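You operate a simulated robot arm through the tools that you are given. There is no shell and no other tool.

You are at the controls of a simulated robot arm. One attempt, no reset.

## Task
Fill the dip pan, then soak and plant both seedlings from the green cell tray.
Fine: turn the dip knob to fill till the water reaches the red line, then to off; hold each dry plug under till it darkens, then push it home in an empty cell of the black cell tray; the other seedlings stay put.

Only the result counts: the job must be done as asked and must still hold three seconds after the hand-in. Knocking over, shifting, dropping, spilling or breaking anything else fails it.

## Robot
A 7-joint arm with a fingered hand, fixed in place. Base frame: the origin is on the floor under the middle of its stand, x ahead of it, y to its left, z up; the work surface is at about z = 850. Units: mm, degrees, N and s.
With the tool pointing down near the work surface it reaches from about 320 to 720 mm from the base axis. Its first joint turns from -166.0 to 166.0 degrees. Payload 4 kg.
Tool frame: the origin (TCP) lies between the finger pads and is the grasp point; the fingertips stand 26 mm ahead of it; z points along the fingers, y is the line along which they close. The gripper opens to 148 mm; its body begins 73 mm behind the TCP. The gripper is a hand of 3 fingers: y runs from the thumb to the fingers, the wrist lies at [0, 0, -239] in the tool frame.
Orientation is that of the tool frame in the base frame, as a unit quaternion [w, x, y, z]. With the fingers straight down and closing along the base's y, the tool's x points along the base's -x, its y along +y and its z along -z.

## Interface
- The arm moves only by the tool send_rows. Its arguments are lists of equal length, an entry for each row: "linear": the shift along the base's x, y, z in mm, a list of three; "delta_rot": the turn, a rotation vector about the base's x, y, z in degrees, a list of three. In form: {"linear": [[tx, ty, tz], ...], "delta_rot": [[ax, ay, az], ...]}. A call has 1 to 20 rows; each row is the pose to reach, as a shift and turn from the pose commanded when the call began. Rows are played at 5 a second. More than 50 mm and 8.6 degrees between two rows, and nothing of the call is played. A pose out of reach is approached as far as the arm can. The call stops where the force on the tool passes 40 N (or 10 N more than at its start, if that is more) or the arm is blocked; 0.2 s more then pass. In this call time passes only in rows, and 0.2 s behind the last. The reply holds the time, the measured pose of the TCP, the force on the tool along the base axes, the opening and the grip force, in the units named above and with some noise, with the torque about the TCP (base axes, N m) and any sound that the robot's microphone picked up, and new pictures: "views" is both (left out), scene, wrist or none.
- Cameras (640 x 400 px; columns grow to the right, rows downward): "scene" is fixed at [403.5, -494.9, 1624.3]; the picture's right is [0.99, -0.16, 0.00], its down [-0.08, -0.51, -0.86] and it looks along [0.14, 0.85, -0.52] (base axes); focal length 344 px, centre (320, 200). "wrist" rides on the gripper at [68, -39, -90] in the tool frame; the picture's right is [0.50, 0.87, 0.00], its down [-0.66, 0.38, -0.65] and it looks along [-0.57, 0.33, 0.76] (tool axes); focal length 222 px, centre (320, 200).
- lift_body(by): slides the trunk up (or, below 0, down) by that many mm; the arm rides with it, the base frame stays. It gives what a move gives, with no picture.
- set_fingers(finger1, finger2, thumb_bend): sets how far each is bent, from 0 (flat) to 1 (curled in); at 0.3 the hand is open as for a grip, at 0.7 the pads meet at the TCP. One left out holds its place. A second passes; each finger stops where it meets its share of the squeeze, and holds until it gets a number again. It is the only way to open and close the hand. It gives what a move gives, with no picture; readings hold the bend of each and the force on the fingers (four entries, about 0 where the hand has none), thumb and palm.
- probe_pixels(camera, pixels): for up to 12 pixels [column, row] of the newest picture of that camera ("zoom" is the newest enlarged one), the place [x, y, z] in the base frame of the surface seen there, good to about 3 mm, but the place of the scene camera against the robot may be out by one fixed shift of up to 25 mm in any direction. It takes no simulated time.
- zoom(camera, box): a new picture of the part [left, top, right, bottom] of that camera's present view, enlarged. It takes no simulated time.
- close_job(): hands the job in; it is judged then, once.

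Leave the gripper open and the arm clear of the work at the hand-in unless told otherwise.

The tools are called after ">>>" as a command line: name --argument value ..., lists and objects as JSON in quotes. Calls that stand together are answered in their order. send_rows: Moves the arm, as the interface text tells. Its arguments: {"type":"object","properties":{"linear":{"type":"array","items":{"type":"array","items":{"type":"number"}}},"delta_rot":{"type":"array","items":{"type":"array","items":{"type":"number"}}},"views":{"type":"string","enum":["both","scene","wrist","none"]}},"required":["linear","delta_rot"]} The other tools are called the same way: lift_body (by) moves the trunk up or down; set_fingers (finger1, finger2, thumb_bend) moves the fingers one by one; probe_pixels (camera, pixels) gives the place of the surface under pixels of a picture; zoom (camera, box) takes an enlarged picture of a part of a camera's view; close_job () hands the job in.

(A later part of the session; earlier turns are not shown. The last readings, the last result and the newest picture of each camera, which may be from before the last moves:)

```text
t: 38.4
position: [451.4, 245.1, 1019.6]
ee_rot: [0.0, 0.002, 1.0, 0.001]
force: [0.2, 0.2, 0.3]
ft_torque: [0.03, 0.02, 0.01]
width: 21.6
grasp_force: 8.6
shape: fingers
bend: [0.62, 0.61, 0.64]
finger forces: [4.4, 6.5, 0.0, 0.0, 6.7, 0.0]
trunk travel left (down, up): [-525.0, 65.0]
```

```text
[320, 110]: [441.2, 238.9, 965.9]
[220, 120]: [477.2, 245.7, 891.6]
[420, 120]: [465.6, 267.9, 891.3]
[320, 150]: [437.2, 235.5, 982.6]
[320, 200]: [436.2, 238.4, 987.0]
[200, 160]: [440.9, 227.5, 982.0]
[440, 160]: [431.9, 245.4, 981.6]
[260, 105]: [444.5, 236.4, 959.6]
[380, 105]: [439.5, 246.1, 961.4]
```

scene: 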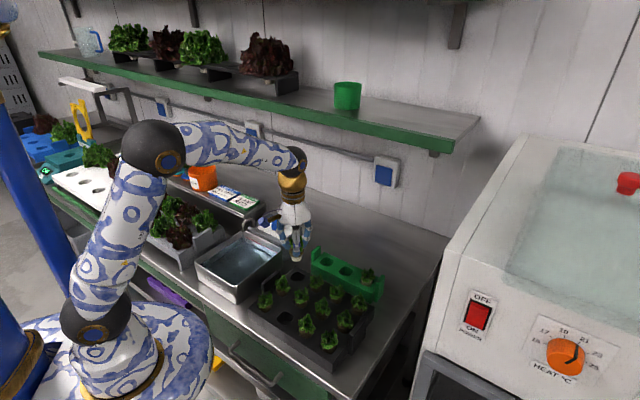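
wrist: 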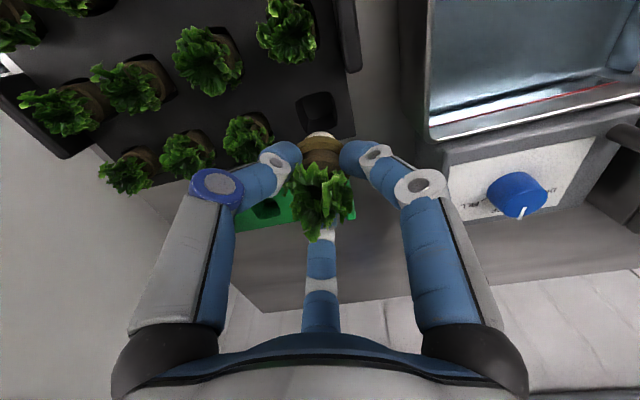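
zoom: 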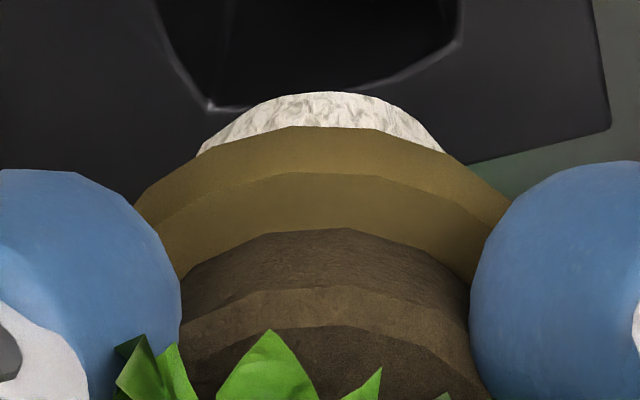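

The plug has a collar ~33 mm wide, tight in the ~34 mm cell. I shift by about (+0.7,−2) and lower 48 mm to check alignment from close up.

>>> send_rows --linear '[[0.4, -1, -12], [0.7, -2, -24], [0.7, -2, -36], [0.7, -2, -48]]' --delta_rot '[[0, 0, 0], [0, 0, 0], [0, 0, 0], [0, 0, 0]]' --views "both"

>>> zoom --camera "wrist" --box '[264, 100, 376, 170]'

>>> zoom --camera "scene" --box '[265, 235, 329, 275]'

```text
t: 39.4
position: [453.7, 241.8, 972.2]
ee_rot: [0.0, 0.0, 1.0, 0.0]
force: [0.1, -0.3, 0.5]
ft_torque: [-0.03, 0.02, 0.04]
width: 21.6
grasp_force: 8.8
shape: fingers
bend: [0.62, 0.61, 0.64]
finger forces: [4.3, 6.4, 0.1, 0.1, 6.6, 0.0]
trunk travel left (down, up): [-525.0, 65.0]
```

scene: 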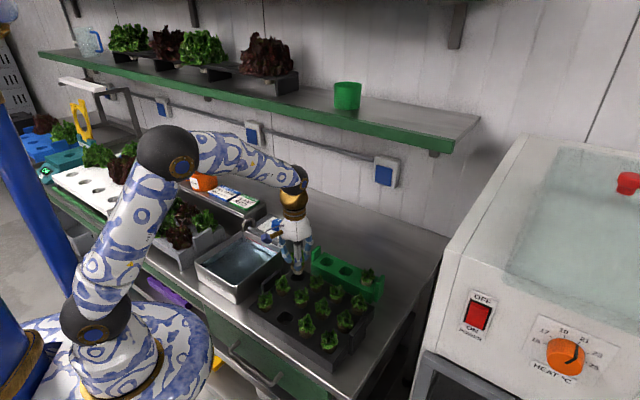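
wrist: 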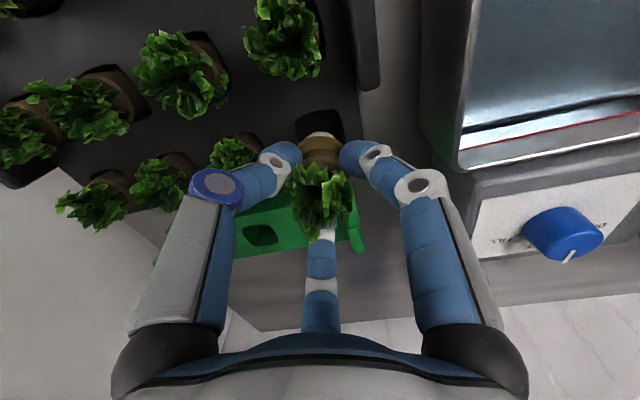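

```text
5.71 times, centred on (320, 135) of wrist
```

zoom: 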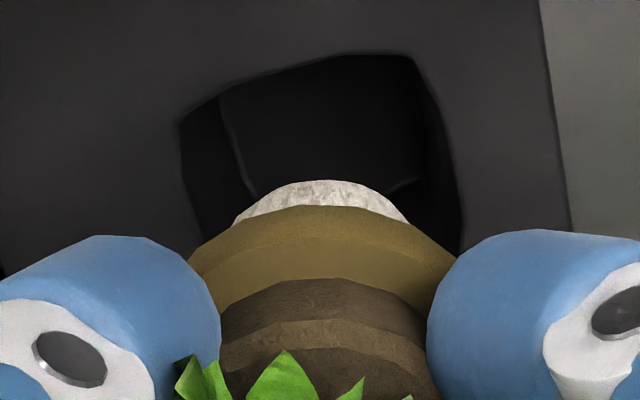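

```text
10.00 times, centred on (297, 255) of scene
```

zoom: 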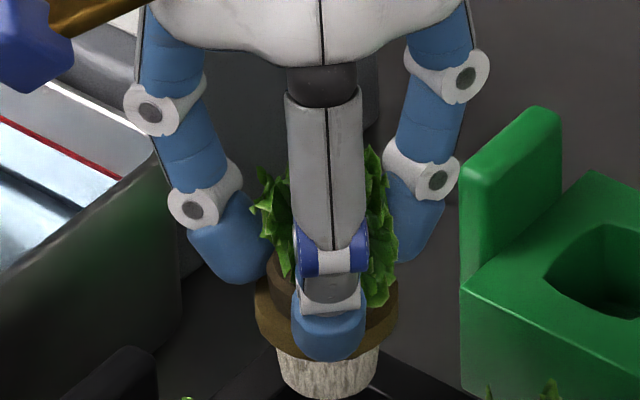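

Now cell and plug are both close in view. I'll take a tight zoom and probe several points along the cell edges and around the plug collar to fit their centers.

>>> probe_pixels --camera "wrist" --pixels '[[295, 118], [302, 115], [309, 112.5], [318, 109.8], [326, 108.3], [293, 126], [341, 118], [343, 126], [344.5, 134], [340, 112], [332, 108], [296, 136]]'

>>> zoom --camera "wrist" --box '[288, 120, 352, 160]'

>>> probe_pixels --camera "zoom" --pixels '[[320, 210], [260, 215], [380, 215], [210, 235], [430, 235], [160, 265], [480, 265], [290, 211], [350, 211], [235, 225], [405, 225], [320, 130]]'

```text
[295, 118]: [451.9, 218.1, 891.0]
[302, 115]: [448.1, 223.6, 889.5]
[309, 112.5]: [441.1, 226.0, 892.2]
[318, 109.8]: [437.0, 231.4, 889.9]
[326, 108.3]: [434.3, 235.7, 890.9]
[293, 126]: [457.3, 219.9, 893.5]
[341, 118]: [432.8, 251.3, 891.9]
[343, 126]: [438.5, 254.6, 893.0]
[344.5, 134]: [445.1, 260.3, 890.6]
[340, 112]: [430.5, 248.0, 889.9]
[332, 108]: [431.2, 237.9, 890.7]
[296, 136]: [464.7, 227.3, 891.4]
```

```text
10.00 times, centred on (320, 140) of wrist
```

zoom: 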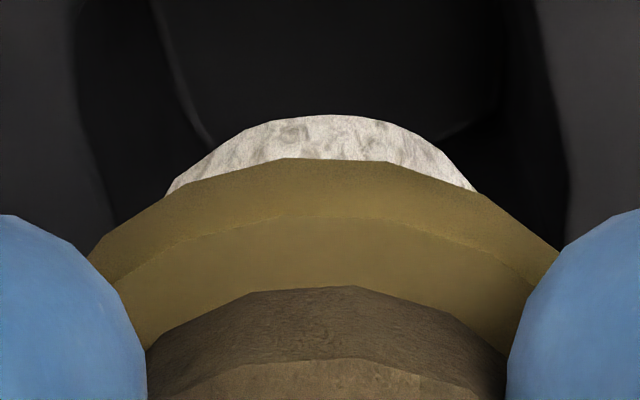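

```text
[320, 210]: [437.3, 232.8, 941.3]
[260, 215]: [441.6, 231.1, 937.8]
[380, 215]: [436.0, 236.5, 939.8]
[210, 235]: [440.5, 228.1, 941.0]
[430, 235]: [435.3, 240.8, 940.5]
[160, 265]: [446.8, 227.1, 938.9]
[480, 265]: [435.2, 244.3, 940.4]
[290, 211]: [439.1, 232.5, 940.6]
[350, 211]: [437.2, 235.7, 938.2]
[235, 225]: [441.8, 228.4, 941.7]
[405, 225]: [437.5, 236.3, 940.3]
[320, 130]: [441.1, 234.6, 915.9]
```

Fits give cell center ≈(453,242.5) and plug collar center ≈(452.2,241.6). I shift (+0.7,+0.9) and lower 38 mm into the cell, watching the force.

>>> send_rows --linear '[[0.7, 0.9, -4], [0.7, 0.9, -11], [0.7, 0.9, -18], [0.7, 0.9, -25], [0.7, 0.9, -32], [0.7, 0.9, -38]]' --delta_rot '[[0, 0, 0], [0, 0, 0], [0, 0, 0], [0, 0, 0], [0, 0, 0], [0, 0, 0]]' --views "both"

>>> zoom --camera "wrist" --box '[230, 90, 410, 202]'

>>> zoom --camera "scene" --box '[250, 235, 346, 295]'

```text
t: 40.8
position: [453.1, 242.0, 934.1]
ee_rot: [0.0, 0.001, 1.0, 0.001]
force: [0.5, 0.2, 0.0]
ft_torque: [0.0, 0.0, 0.03]
width: 21.5
grasp_force: 8.5
shape: fingers
bend: [0.62, 0.61, 0.64]
finger forces: [4.4, 6.5, 0.0, 0.0, 6.5, 0.0]
trunk travel left (down, up): [-525.0, 65.0]
```

scene: 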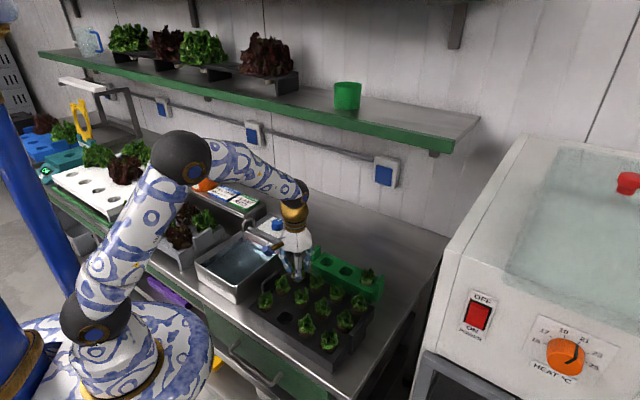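
wrist: 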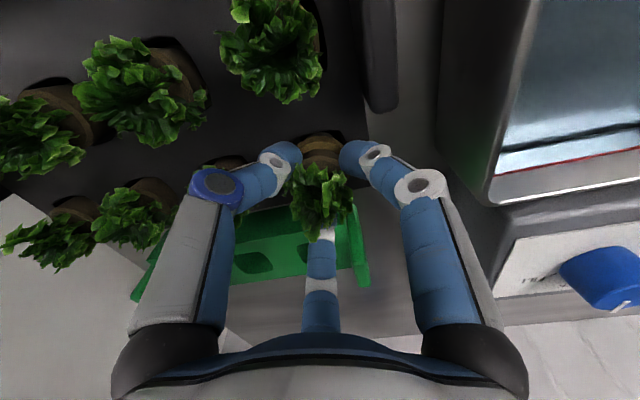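

```text
3.56 times, centred on (320, 146) of wrist
```

zoom: 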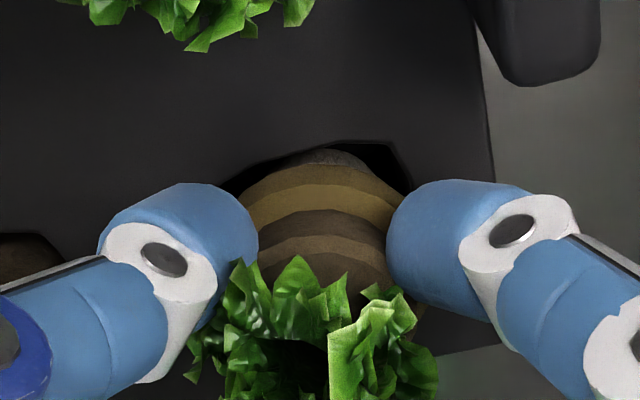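

```text
6.67 times, centred on (298, 265) of scene
```

zoom: 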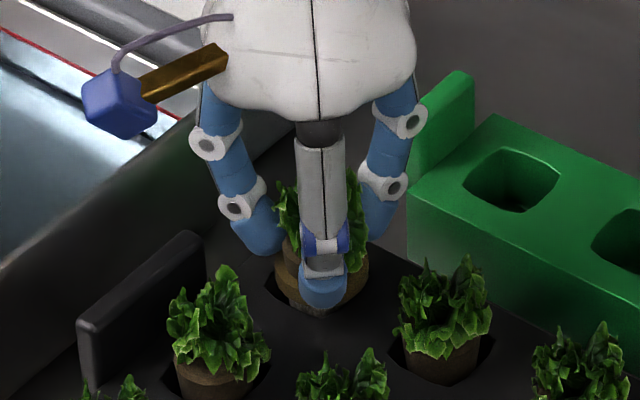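

The plug is entering the cell with no force. I lower 8 mm further.

>>> send_rows --linear '[[0, 0, -4], [0, 0, -8]]' --delta_rot '[[0, 0, 0], [0, 0, 0]]' --views "both"

>>> zoom --camera "wrist" --box '[230, 90, 410, 202]'

>>> zoom --camera "scene" --box '[250, 235, 346, 295]'

```text
t: 41.4
position: [452.9, 242.3, 927.1]
ee_rot: [0.0, 0.001, 1.0, 0.0]
force: [0.8, 0.0, -0.8]
ft_torque: [0.0, 0.01, 0.03]
width: 21.4
grasp_force: 9.1
shape: fingers
bend: [0.62, 0.61, 0.64]
finger forces: [4.6, 6.7, 0.0, 0.1, 7.0, 0.0]
trunk travel left (down, up): [-525.0, 65.0]
```

scene: 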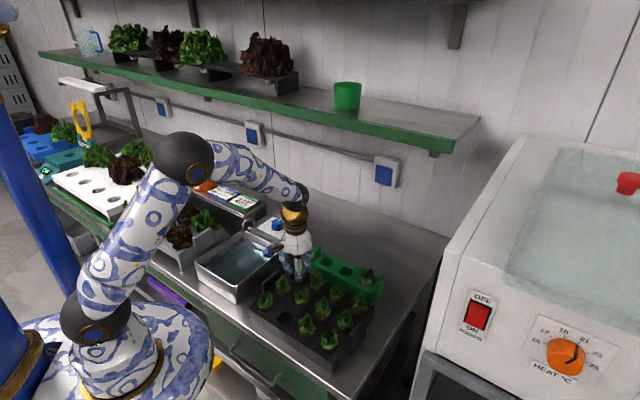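
wrist: 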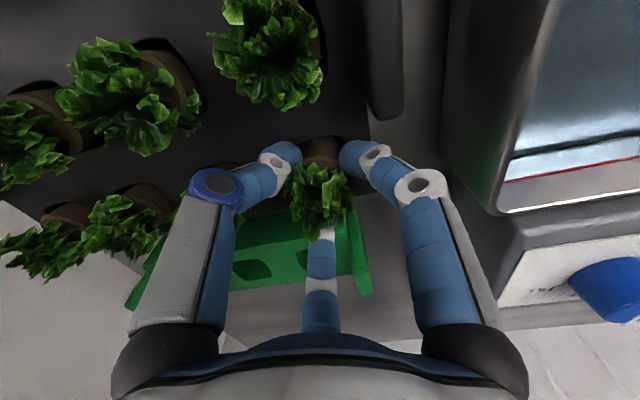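

```text
3.56 times, centred on (320, 146) of wrist
```

zoom: 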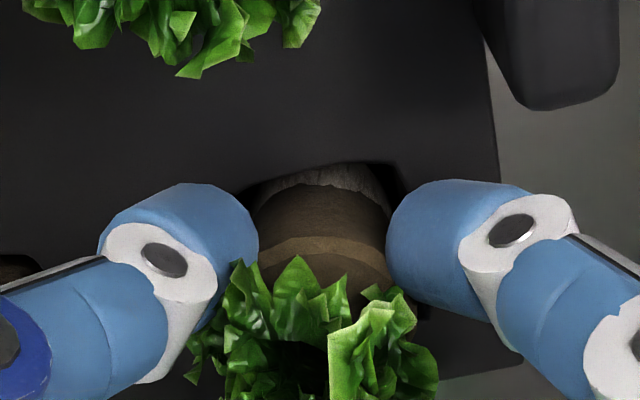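

```text
6.67 times, centred on (298, 265) of scene
```

zoom: 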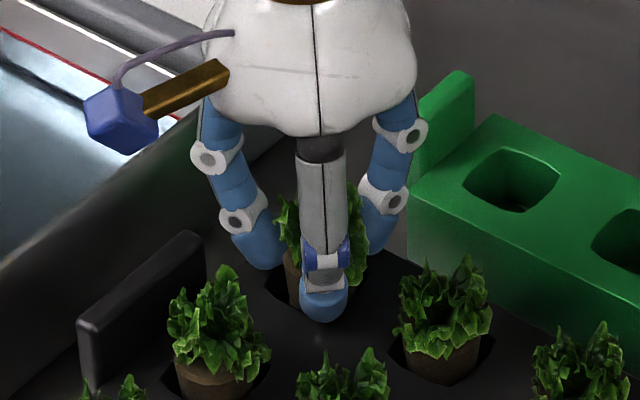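

Force still ~0. I lower 2 mm more and look for seating contact.

>>> send_rows --linear '[[0, 0, -1], [0, 0, -2]]' --delta_rot '[[0, 0, 0], [0, 0, 0]]' --views "none"

```text
t: 42.0
position: [454.1, 242.0, 925.0]
ee_rot: [0.0, 0.002, 1.0, 0.0]
force: [0.4, 0.0, -0.2]
ft_torque: [0.02, 0.02, 0.03]
width: 21.3
grasp_force: 9.5
shape: fingers
bend: [0.62, 0.61, 0.64]
finger forces: [4.6, 6.8, 0.0, 0.1, 6.9, 0.0]
trunk travel left (down, up): [-525.0, 65.0]
```

Still free. One more mm at a time.

>>> send_rows --linear '[[0, 0, -1], [0, 0, -1.5]]' --delta_rot '[[0, 0, 0], [0, 0, 0]]' --views "none"

```text
t: 42.6
position: [454.3, 241.8, 924.7]
ee_rot: [0.0, 0.001, 1.0, 0.001]
force: [0.6, 0.9, 8.5]
ft_torque: [0.12, -0.21, 0.01]
width: 21.4
grasp_force: 13.8
shape: fingers
bend: [0.62, 0.61, 0.64]
finger forces: [4.9, 16.0, 0.1, 0.0, 7.4, 0.1]
trunk travel left (down, up): [-525.0, 65.0]
```

8.5 N at ~28 mm toward 30°: finger 2's tip is touching the tray top, so the plug is essentially at depth. I raise 1 mm to relieve and open fingers to 0.57.

>>> send_rows --linear '[[0, 0, 1], [0, 0, 1.5]]' --delta_rot '[[0, 0, 0], [0, 0, 0]]' --views "none"

>>> set_fingers --finger1 0.59 --finger2 0.59 --thumb_bend 0.59

>>> zoom --camera "wrist" --box '[230, 90, 410, 202]'

>>> zoom --camera "scene" --box '[250, 235, 346, 295]'

```text
t: 43.2
position: [455.1, 241.4, 924.2]
ee_rot: [-0.001, 0.001, 1.0, 0.0]
force: [0.5, -0.9, 1.5]
ft_torque: [0.04, -0.06, 0.02]
width: 21.4
grasp_force: 10.8
shape: fingers
bend: [0.62, 0.61, 0.64]
finger forces: [4.8, 9.1, 0.0, 0.0, 7.4, 0.0]
trunk travel left (down, up): [-525.0, 65.0]
```

```text
t: 44.2
position: [454.8, 241.8, 924.9]
ee_rot: [0.0, 0.001, 1.0, 0.0]
force: [-1.0, 0.5, 1.5]
ft_torque: [0.01, 0.0, -0.02]
width: 31.0
grasp_force: 1.0
shape: fingers
bend: [0.6, 0.6, 0.59]
finger forces: [0.5, 0.7, 0.0, 0.0, 0.8, 0.1]
trunk travel left (down, up): [-525.0, 65.0]
```

```text
3.56 times, centred on (320, 146) of wrist
```

zoom: 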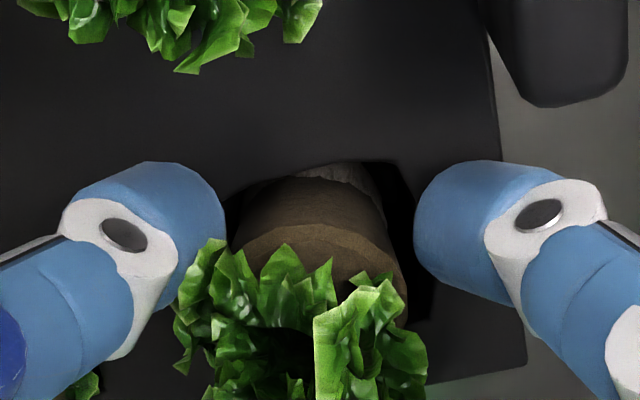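

```text
6.67 times, centred on (298, 265) of scene
```

zoom: 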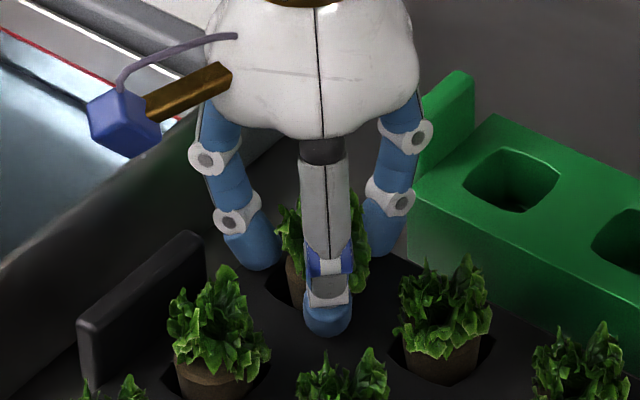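

The plug is released. I rise 3 mm, open further to 0.54, then rise clear to inspect.

>>> send_rows --linear '[[0, 0, 1.5], [0, 0, 3.5]]' --delta_rot '[[0, 0, 0], [0, 0, 0]]' --views "none"

>>> set_fingers --finger1 0.53 --finger2 0.53 --thumb_bend 0.53

>>> send_rows --linear '[[0, 0, 8], [0, 0, 20], [0, 0, 40], [0, 0, 70], [0, 0, 100]]' --delta_rot '[[0, 0, 0], [0, 0, 0], [0, 0, 0], [0, 0, 0], [0, 0, 0]]' --views "both"

>>> zoom --camera "wrist" --box '[200, 40, 440, 190]'

>>> zoom --camera "scene" --box '[250, 235, 346, 295]'

```text
t: 44.8
position: [454.2, 241.9, 927.6]
ee_rot: [0.0, 0.0, 1.0, 0.001]
force: [0.7, -0.1, 0.0]
ft_torque: [0.0, 0.01, 0.04]
width: 32.3
grasp_force: 0.1
shape: fingers
bend: [0.59, 0.59, 0.59]
finger forces: [0.0, 0.0, 0.0, 0.0, 0.0, 0.0]
trunk travel left (down, up): [-525.0, 65.0]
```

```text
t: 45.8
position: [453.6, 242.9, 927.6]
ee_rot: [0.0, 0.001, 1.0, 0.0]
force: [-0.2, -0.5, -0.1]
ft_torque: [0.0, 0.02, 0.04]
width: 51.7
grasp_force: 0.0
shape: fingers
bend: [0.53, 0.53, 0.53]
finger forces: [0.0, 0.0, 0.0, 0.1, 0.0, 0.1]
trunk travel left (down, up): [-525.0, 65.0]
```

```text
t: 47.0
position: [454.7, 242.1, 1028.4]
ee_rot: [-0.001, 0.001, 1.0, 0.001]
force: [-0.2, -0.2, -0.3]
ft_torque: [0.0, 0.02, 0.04]
width: 51.8
grasp_force: 0.1
shape: fingers
bend: [0.53, 0.53, 0.53]
finger forces: [0.1, 0.0, 0.1, 0.1, 0.0, 0.0]
trunk travel left (down, up): [-525.0, 65.0]
```

scene: 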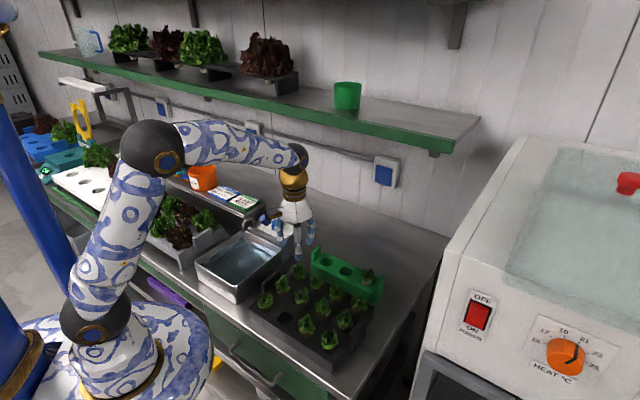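
wrist: 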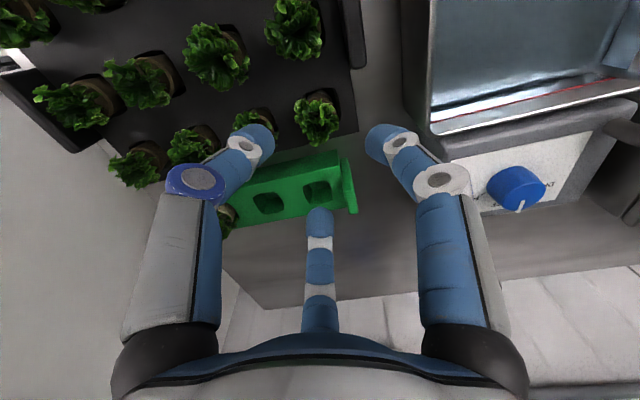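

```text
2.67 times, centred on (320, 115) of wrist
```

zoom: 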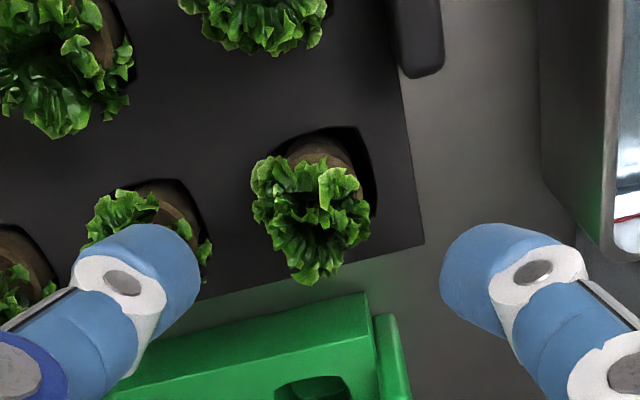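

```text
6.67 times, centred on (298, 265) of scene
```

zoom: 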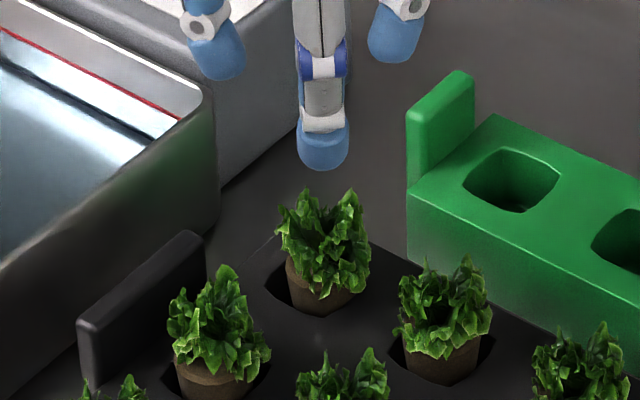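

The seedling stands in cell A. I compare its plug height with the neighbours by probing plug rims in wrist and scene zooms.

>>> zoom --camera "wrist" --box '[280, 70, 360, 120]'

>>> probe_pixels --camera "zoom" --pixels '[[320, 240], [320, 260], [360, 245], [250, 260], [380, 300], [300, 230], [280, 250], [340, 232]]'

>>> zoom --camera "scene" --box '[270, 250, 334, 290]'

>>> probe_pixels --camera "zoom" --pixels '[[270, 270], [330, 290], [290, 300], [440, 350], [480, 360], [520, 340], [330, 310], [270, 250]]'

```text
8.00 times, centred on (320, 95) of wrist
```

zoom: 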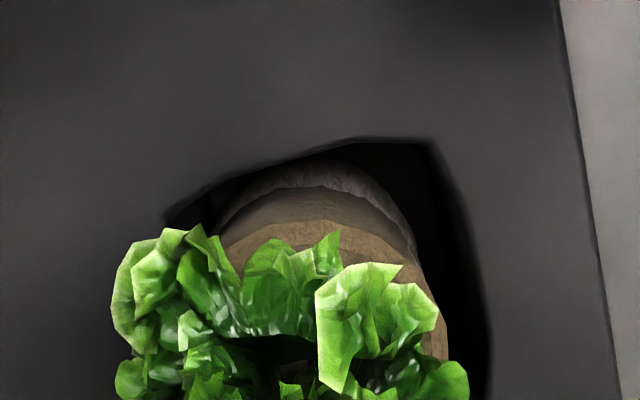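

```text
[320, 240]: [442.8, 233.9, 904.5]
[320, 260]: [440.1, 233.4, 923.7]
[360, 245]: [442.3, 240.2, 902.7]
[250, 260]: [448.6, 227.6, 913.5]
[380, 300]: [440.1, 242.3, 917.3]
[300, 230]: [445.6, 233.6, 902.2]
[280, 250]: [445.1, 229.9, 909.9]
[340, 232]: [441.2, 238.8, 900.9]
```

```text
10.00 times, centred on (302, 270) of scene
```

zoom: 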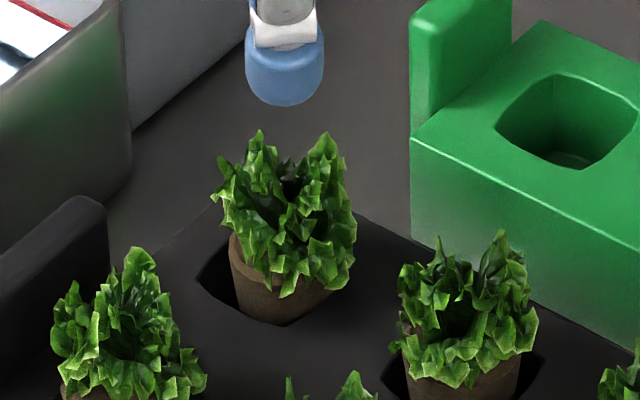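

```text
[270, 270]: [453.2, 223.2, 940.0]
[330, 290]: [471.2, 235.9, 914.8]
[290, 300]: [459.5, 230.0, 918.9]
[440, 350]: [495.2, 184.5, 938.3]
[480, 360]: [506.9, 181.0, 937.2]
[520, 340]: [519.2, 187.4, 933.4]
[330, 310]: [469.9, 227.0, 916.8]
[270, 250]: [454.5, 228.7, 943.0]
```

New plug top is z≈903, like it was in the green tray. I check neighbours' plug tops for comparison.

>>> zoom --camera "wrist" --box '[100, 20, 260, 120]'

>>> probe_pixels --camera "zoom" --pixels '[[240, 160], [260, 170], [280, 190], [535, 60], [555, 80], [570, 110], [20, 240], [50, 260]]'

>>> zoom --camera "wrist" --box '[230, 90, 310, 140]'

>>> probe_pixels --camera "zoom" --pixels '[[260, 190], [290, 200], [320, 230], [240, 185], [310, 210]]'

```text
4.00 times, centred on (180, 70) of wrist
```

zoom: 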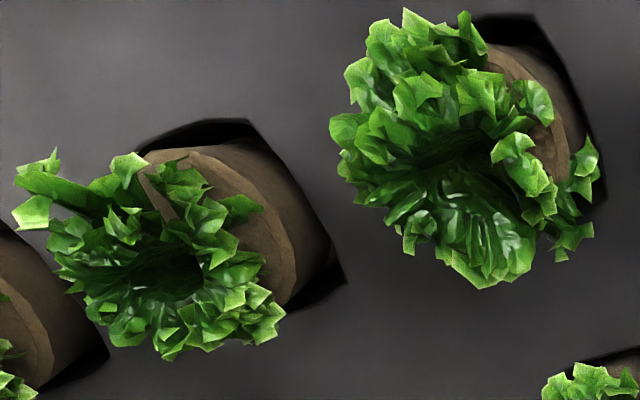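

```text
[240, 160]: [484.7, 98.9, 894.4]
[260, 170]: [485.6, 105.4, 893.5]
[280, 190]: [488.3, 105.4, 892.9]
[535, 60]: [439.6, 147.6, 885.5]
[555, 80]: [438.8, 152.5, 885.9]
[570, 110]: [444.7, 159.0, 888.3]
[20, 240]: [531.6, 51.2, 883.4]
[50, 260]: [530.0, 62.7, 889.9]
```

```text
8.00 times, centred on (270, 115) of wrist
```

zoom: 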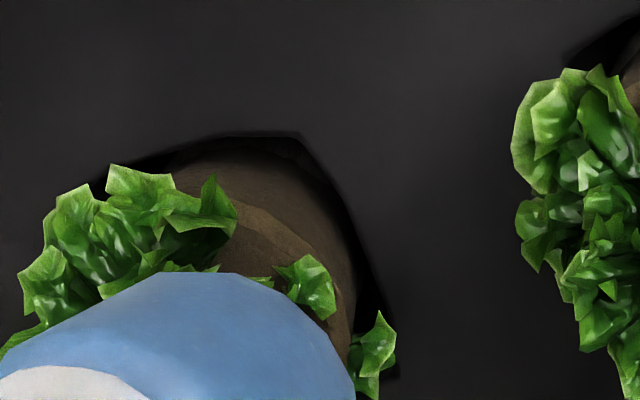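

```text
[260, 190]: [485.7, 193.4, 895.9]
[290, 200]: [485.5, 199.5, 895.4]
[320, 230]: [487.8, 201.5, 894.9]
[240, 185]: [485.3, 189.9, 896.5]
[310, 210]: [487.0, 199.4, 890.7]
```

I probe the lighter top ring of the neighbour and of the new plug more exactly.

>>> probe_pixels --camera "zoom" --pixels '[[255, 222], [275, 232], [300, 252], [330, 300], [245, 235], [262, 250]]'

>>> zoom --camera "wrist" --box '[240, 0, 340, 62]'

>>> zoom --camera "scene" --box '[255, 250, 351, 310]'

```text
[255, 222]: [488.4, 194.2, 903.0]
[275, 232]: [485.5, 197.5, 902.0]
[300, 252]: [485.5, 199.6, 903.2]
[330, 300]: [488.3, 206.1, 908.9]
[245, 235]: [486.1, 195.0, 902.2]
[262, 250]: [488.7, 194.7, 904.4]
```

```text
6.40 times, centred on (290, 31) of wrist
```

zoom: 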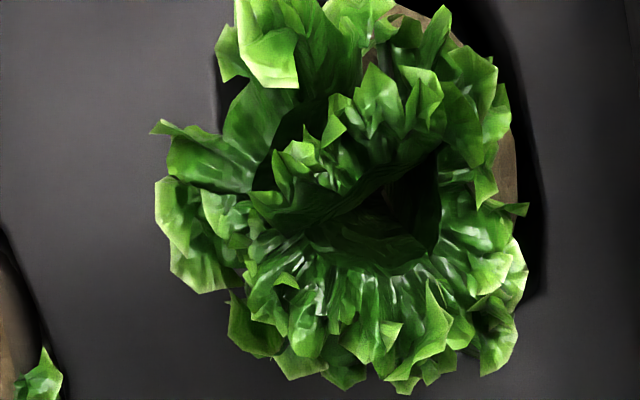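

```text
6.67 times, centred on (303, 280) of scene
```

zoom: 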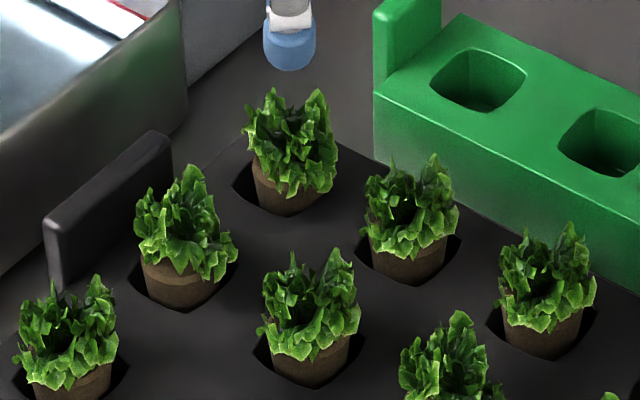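

Neighbour rims are at ≈903 too, so the first plug is seated level. Next I move above the second seedling (≈646.6,193), turning −15° so fingers avoid its end handle.

>>> send_rows --linear '[[35, -9, 10], [74, -19, 22], [113, -29, 22], [152, -38, 22], [192.4, -48.7, 22]]' --delta_rot '[[0, 0, -3], [0, 0, -6], [0, 0, -9], [0, 0, -12], [0, 0, -15]]' --views "both"

>>> zoom --camera "wrist" --box '[256, 60, 384, 140]'

```text
t: 48.2
position: [646.9, 193.7, 1049.9]
ee_rot: [-0.001, 0.131, 0.991, 0.0]
force: [-0.6, -0.3, 0.7]
ft_torque: [0.01, -0.01, -0.01]
width: 51.6
grasp_force: 0.1
shape: fingers
bend: [0.53, 0.53, 0.53]
finger forces: [0.0, 0.0, 0.1, 0.1, 0.0, 0.0]
trunk travel left (down, up): [-525.0, 65.0]
```

scene: 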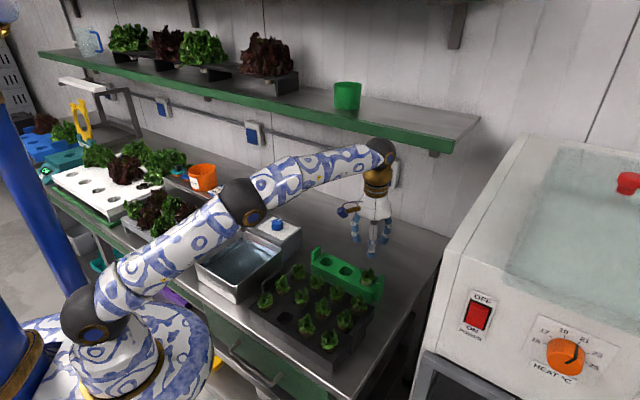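
wrist: 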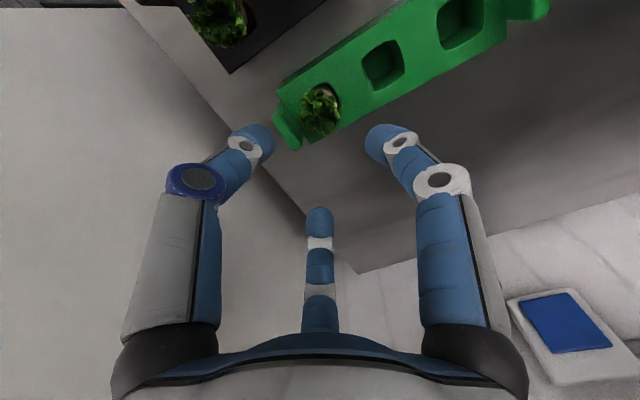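

```text
5.00 times, centred on (320, 100) of wrist
```

zoom: 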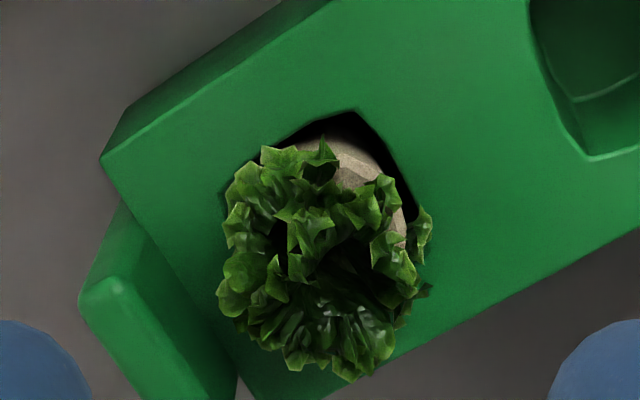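

I probe plug rim points, cell edge and handle of the second seedling.

>>> probe_pixels --camera "zoom" --pixels '[[350, 165], [365, 160], [385, 180], [400, 215], [355, 105], [418, 185], [300, 125], [395, 150], [345, 150], [330, 135], [400, 235], [100, 290]]'

>>> probe_pixels --camera "zoom" --pixels '[[102, 160], [300, 250], [225, 300], [420, 230], [350, 370], [265, 155], [530, 40], [585, 160], [640, 150], [180, 370], [230, 380], [120, 210]]'

```text
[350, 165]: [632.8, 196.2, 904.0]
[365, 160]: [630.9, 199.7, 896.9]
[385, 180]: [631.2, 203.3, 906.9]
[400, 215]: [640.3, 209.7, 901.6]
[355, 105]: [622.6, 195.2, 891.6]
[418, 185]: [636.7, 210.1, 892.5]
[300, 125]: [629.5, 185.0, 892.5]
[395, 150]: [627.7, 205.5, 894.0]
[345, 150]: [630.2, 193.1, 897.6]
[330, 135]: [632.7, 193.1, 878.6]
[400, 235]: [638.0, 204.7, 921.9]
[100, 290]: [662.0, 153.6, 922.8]
```

```text
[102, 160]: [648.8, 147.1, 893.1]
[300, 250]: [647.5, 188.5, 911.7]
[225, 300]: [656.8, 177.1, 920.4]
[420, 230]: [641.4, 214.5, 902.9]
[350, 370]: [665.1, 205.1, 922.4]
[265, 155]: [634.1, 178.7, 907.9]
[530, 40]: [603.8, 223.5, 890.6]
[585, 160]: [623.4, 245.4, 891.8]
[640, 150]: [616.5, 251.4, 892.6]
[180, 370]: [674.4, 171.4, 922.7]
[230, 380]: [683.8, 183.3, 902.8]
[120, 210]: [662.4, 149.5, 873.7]
```

Second plug center is ≈(646.2,195.8), top z≈903. I shift (−0.4,+2.5) and lower to z≈965 to check.

>>> send_rows --linear '[[-0.2, 1, -25], [-0.4, 2.5, -50], [-0.4, 2.5, -70], [-0.4, 2.5, -85]]' --delta_rot '[[0, 0, 0], [0, 0, 0], [0, 0, 0], [0, 0, 0]]' --views "both"

>>> zoom --camera "wrist" --box '[220, 90, 420, 215]'

>>> zoom --camera "scene" --box '[315, 225, 427, 295]'

```text
t: 49.2
position: [645.2, 196.0, 964.6]
ee_rot: [0.0, 0.132, 0.991, 0.001]
force: [-0.4, 1.3, 0.1]
ft_torque: [-0.02, -0.03, 0.0]
width: 51.6
grasp_force: 0.0
shape: fingers
bend: [0.53, 0.53, 0.53]
finger forces: [0.0, 0.0, 0.0, 0.0, 0.0, 0.0]
trunk travel left (down, up): [-525.0, 65.0]
```

scene: 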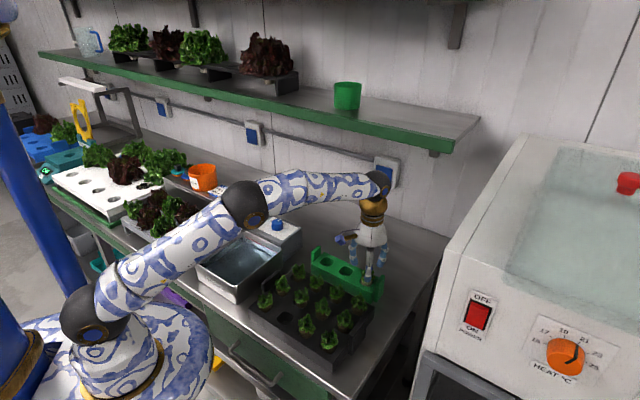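
wrist: 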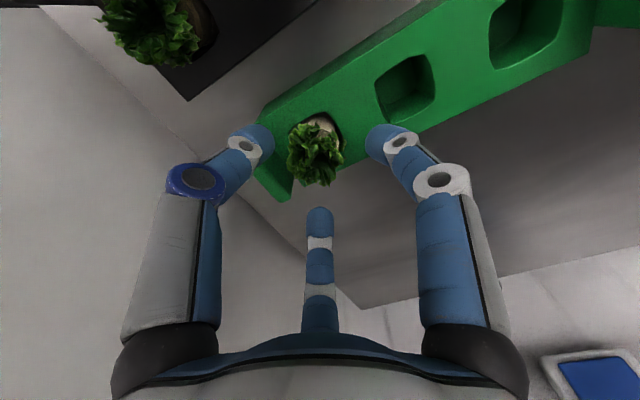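

```text
3.20 times, centred on (320, 152) of wrist
```

zoom: 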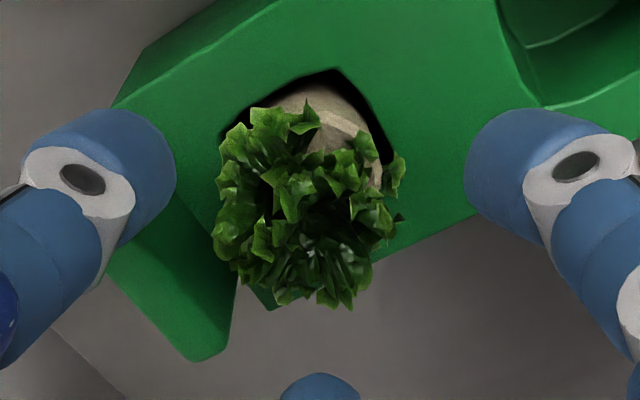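

```text
5.71 times, centred on (371, 260) of scene
```

zoom: 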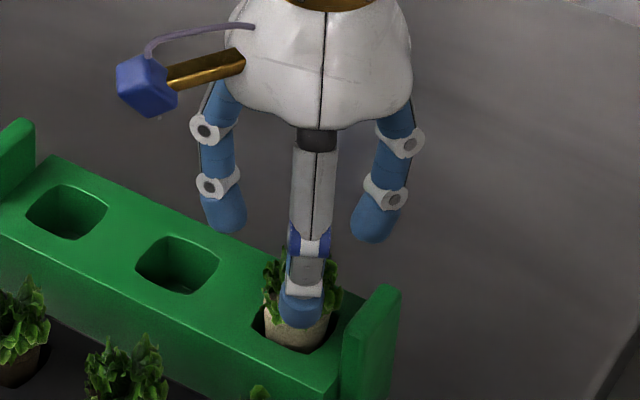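

Fingers straddle the plug symmetrically with handle clearance like before. I lower 38 mm.

>>> send_rows --linear '[[0, 0, -12], [0, 0, -24], [0, 0, -33], [0, 0, -38]]' --delta_rot '[[0, 0, 0], [0, 0, 0], [0, 0, 0], [0, 0, 0]]' --views "both"

>>> zoom --camera "wrist" --box '[220, 90, 420, 215]'

>>> zoom --camera "scene" --box '[315, 235, 427, 305]'

```text
t: 50.2
position: [646.9, 195.5, 926.7]
ee_rot: [-0.001, 0.131, 0.991, 0.0]
force: [0.5, -0.1, -0.2]
ft_torque: [-0.01, 0.0, 0.0]
width: 52.0
grasp_force: 0.0
shape: fingers
bend: [0.53, 0.53, 0.53]
finger forces: [0.0, 0.0, 0.0, 0.0, 0.1, 0.0]
trunk travel left (down, up): [-525.0, 65.0]
```

scene: 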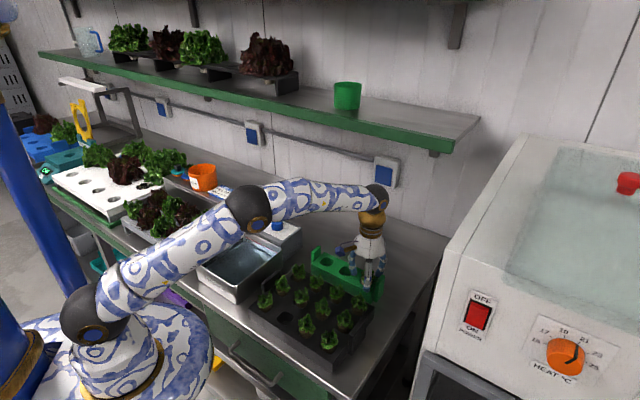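
wrist: 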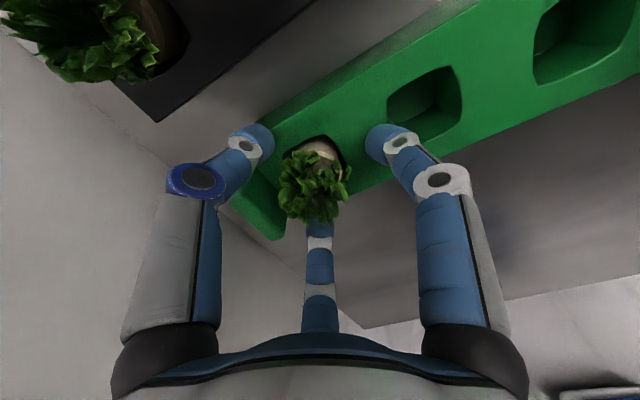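

```text
3.20 times, centred on (320, 152) of wrist
```

zoom: 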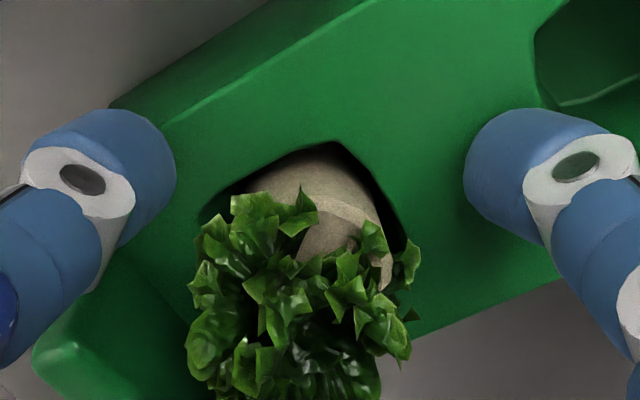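

```text
5.71 times, centred on (371, 270) of scene
```

zoom: 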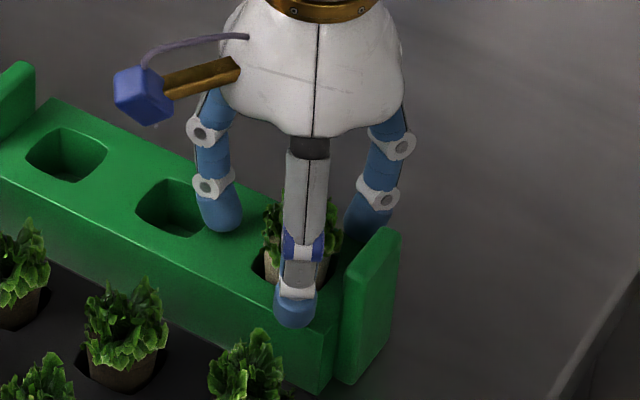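

No contact. I close to 0.59.

>>> set_fingers --finger1 0.59 --finger2 0.59 --thumb_bend 0.59

>>> zoom --camera "wrist" --box '[220, 90, 420, 215]'

```text
t: 51.2
position: [646.2, 195.6, 927.8]
ee_rot: [0.0, 0.132, 0.991, -0.001]
force: [-0.6, 0.4, -0.7]
ft_torque: [-0.02, 0.0, -0.01]
width: 33.1
grasp_force: 0.1
shape: fingers
bend: [0.59, 0.59, 0.59]
finger forces: [0.0, 0.0, 0.0, 0.0, 0.1, 0.1]
trunk travel left (down, up): [-525.0, 65.0]
```

```text
3.20 times, centred on (320, 152) of wrist
```

zoom: 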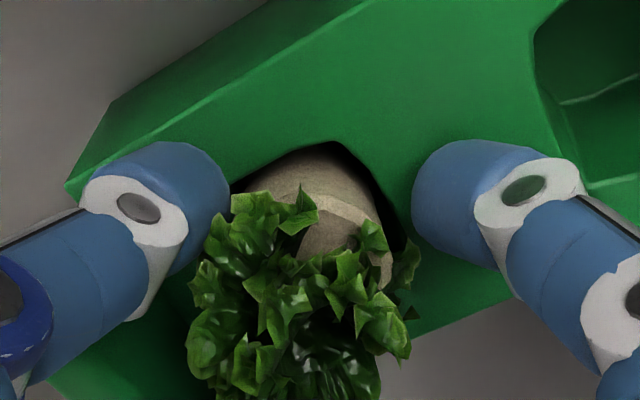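

Well centered. I lower 1.5 mm and close to grip at 0.68.

>>> send_rows --linear '[[0, 0, -1], [0, 0, -1.5]]' --delta_rot '[[0, 0, 0], [0, 0, 0]]' --views "none"

>>> set_fingers --finger1 0.64 --finger2 0.64 --thumb_bend 0.64

>>> set_fingers --finger1 0.68 --finger2 0.68 --thumb_bend 0.68

>>> zoom --camera "wrist" --box '[220, 90, 420, 215]'

```text
t: 51.8
position: [646.7, 196.0, 924.2]
ee_rot: [0.0, 0.131, 0.991, 0.0]
force: [0.2, -0.1, 0.0]
ft_torque: [-0.02, -0.01, 0.03]
width: 33.3
grasp_force: 0.1
shape: fingers
bend: [0.59, 0.59, 0.59]
finger forces: [0.1, 0.0, 0.1, 0.0, 0.0, 0.1]
trunk travel left (down, up): [-525.0, 65.0]
```

```text
t: 52.8
position: [647.3, 195.5, 924.4]
ee_rot: [0.0, 0.131, 0.991, -0.001]
force: [-0.6, -0.4, -0.3]
ft_torque: [0.03, -0.01, 0.0]
width: 24.7
grasp_force: 3.6
shape: fingers
bend: [0.62, 0.61, 0.62]
finger forces: [1.9, 2.6, 0.0, 0.1, 2.8, 0.0]
trunk travel left (down, up): [-525.0, 65.0]
```

```text
t: 53.8
position: [646.2, 196.5, 925.5]
ee_rot: [0.0, 0.131, 0.991, 0.0]
force: [0.2, 0.6, -0.2]
ft_torque: [0.01, 0.03, -0.02]
width: 23.0
grasp_force: 9.1
shape: fingers
bend: [0.62, 0.61, 0.64]
finger forces: [5.3, 5.9, 0.0, 0.0, 6.5, 0.0]
trunk travel left (down, up): [-525.0, 65.0]
```

```text
3.20 times, centred on (320, 152) of wrist
```

zoom: 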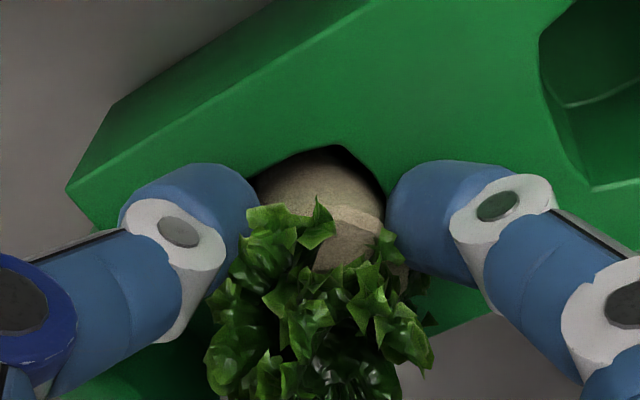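

Gripped at ~6 N per finger. I lift slowly 20 mm and check it follows.

>>> send_rows --linear '[[0, 0, 4], [0, 0, 8], [0, 0, 14], [0, 0, 20]]' --delta_rot '[[0, 0, 0], [0, 0, 0], [0, 0, 0], [0, 0, 0]]' --views "both"

>>> zoom --camera "scene" --box '[315, 225, 427, 295]'

```text
t: 54.8
position: [646.1, 195.0, 945.3]
ee_rot: [0.0, 0.131, 0.991, 0.0]
force: [-0.2, -0.3, 0.1]
ft_torque: [0.03, -0.01, 0.04]
width: 22.9
grasp_force: 8.8
shape: fingers
bend: [0.62, 0.61, 0.64]
finger forces: [5.2, 6.0, 0.0, 0.0, 6.5, 0.1]
trunk travel left (down, up): [-525.0, 65.0]
```

scene: 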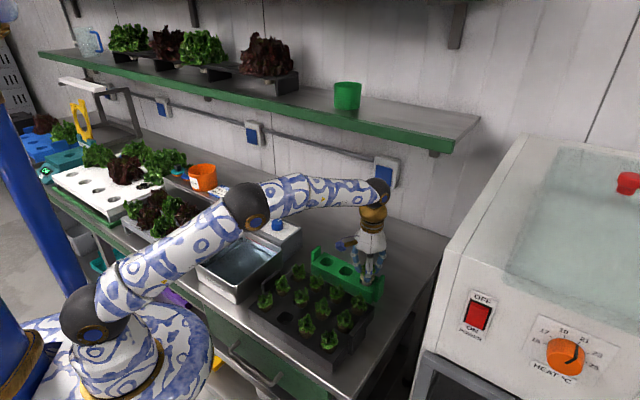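
wrist: 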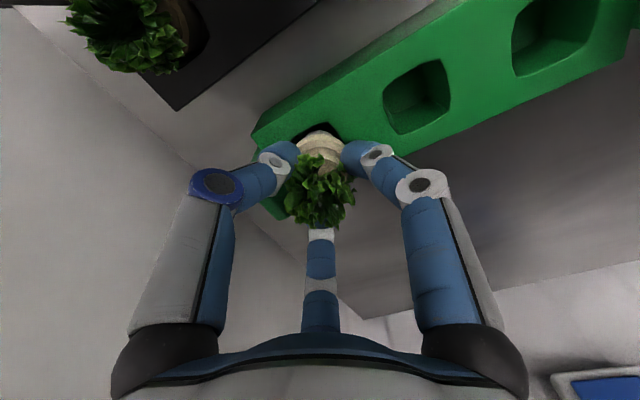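

```text
5.71 times, centred on (371, 260) of scene
```

zoom: 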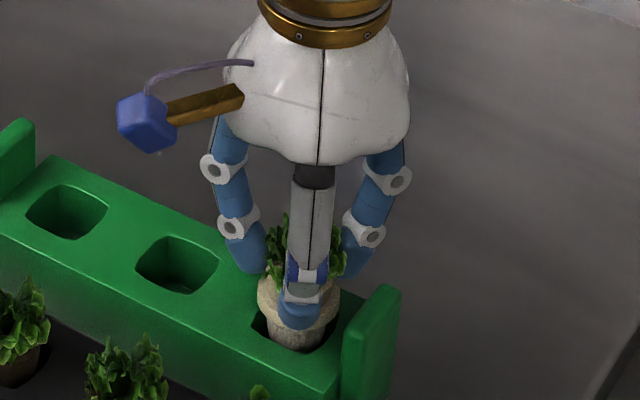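

It follows. I raise to z≈1031 and carry it to the pan center.

>>> send_rows --linear '[[0, 0, 30], [0, 0, 62], [-5, 2, 86], [-45, 17, 86], [-86, 32, 86], [-128, 47, 86], [-170, 62.5, 86], [-212, 78, 86], [-254, 93.5, 86], [-296, 109, 86], [-330, 121.5, 86], [-356, 131, 86]]' --delta_rot '[[0, 0, 0], [0, 0, 0], [0, 0, 0], [0, 0, 0], [0, 0, 0], [0, 0, 0], [0, 0, 0], [0, 0, 0], [0, 0, 0], [0, 0, 0], [0, 0, 0], [0, 0, 0]]' --views "both"

>>> zoom --camera "scene" --box '[180, 190, 340, 290]'

```text
t: 57.4
position: [288.6, 330.1, 1032.4]
ee_rot: [-0.001, 0.132, 0.991, 0.0]
force: [0.8, -0.6, -0.9]
ft_torque: [0.01, 0.05, 0.01]
width: 22.4
grasp_force: 8.8
shape: fingers
bend: [0.62, 0.61, 0.64]
finger forces: [5.3, 6.0, 0.0, 0.1, 6.3, 0.0]
trunk travel left (down, up): [-525.0, 65.0]
```

scene: 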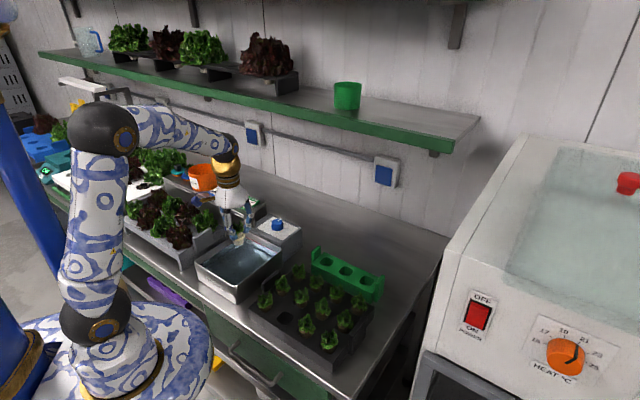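
wrist: 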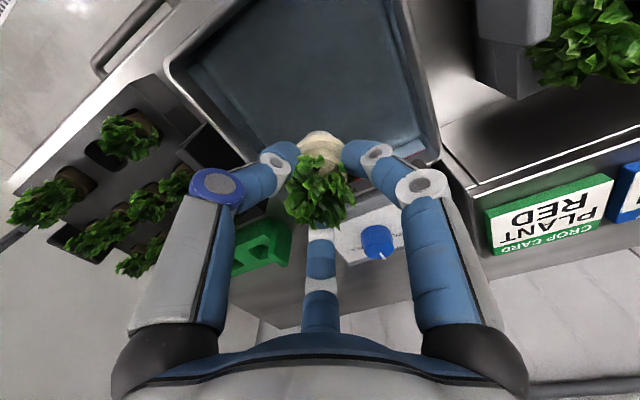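

```text
4.00 times, centred on (260, 240) of scene
```

zoom: 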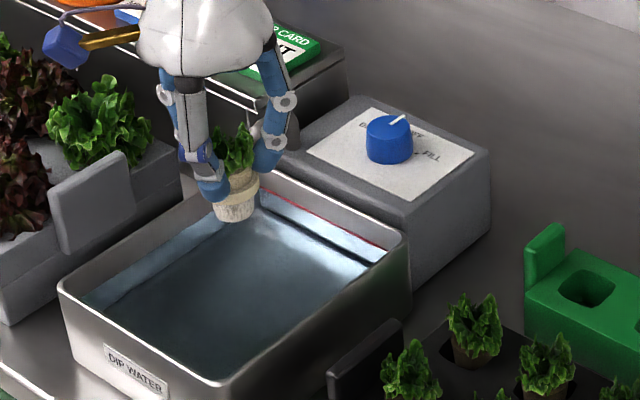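

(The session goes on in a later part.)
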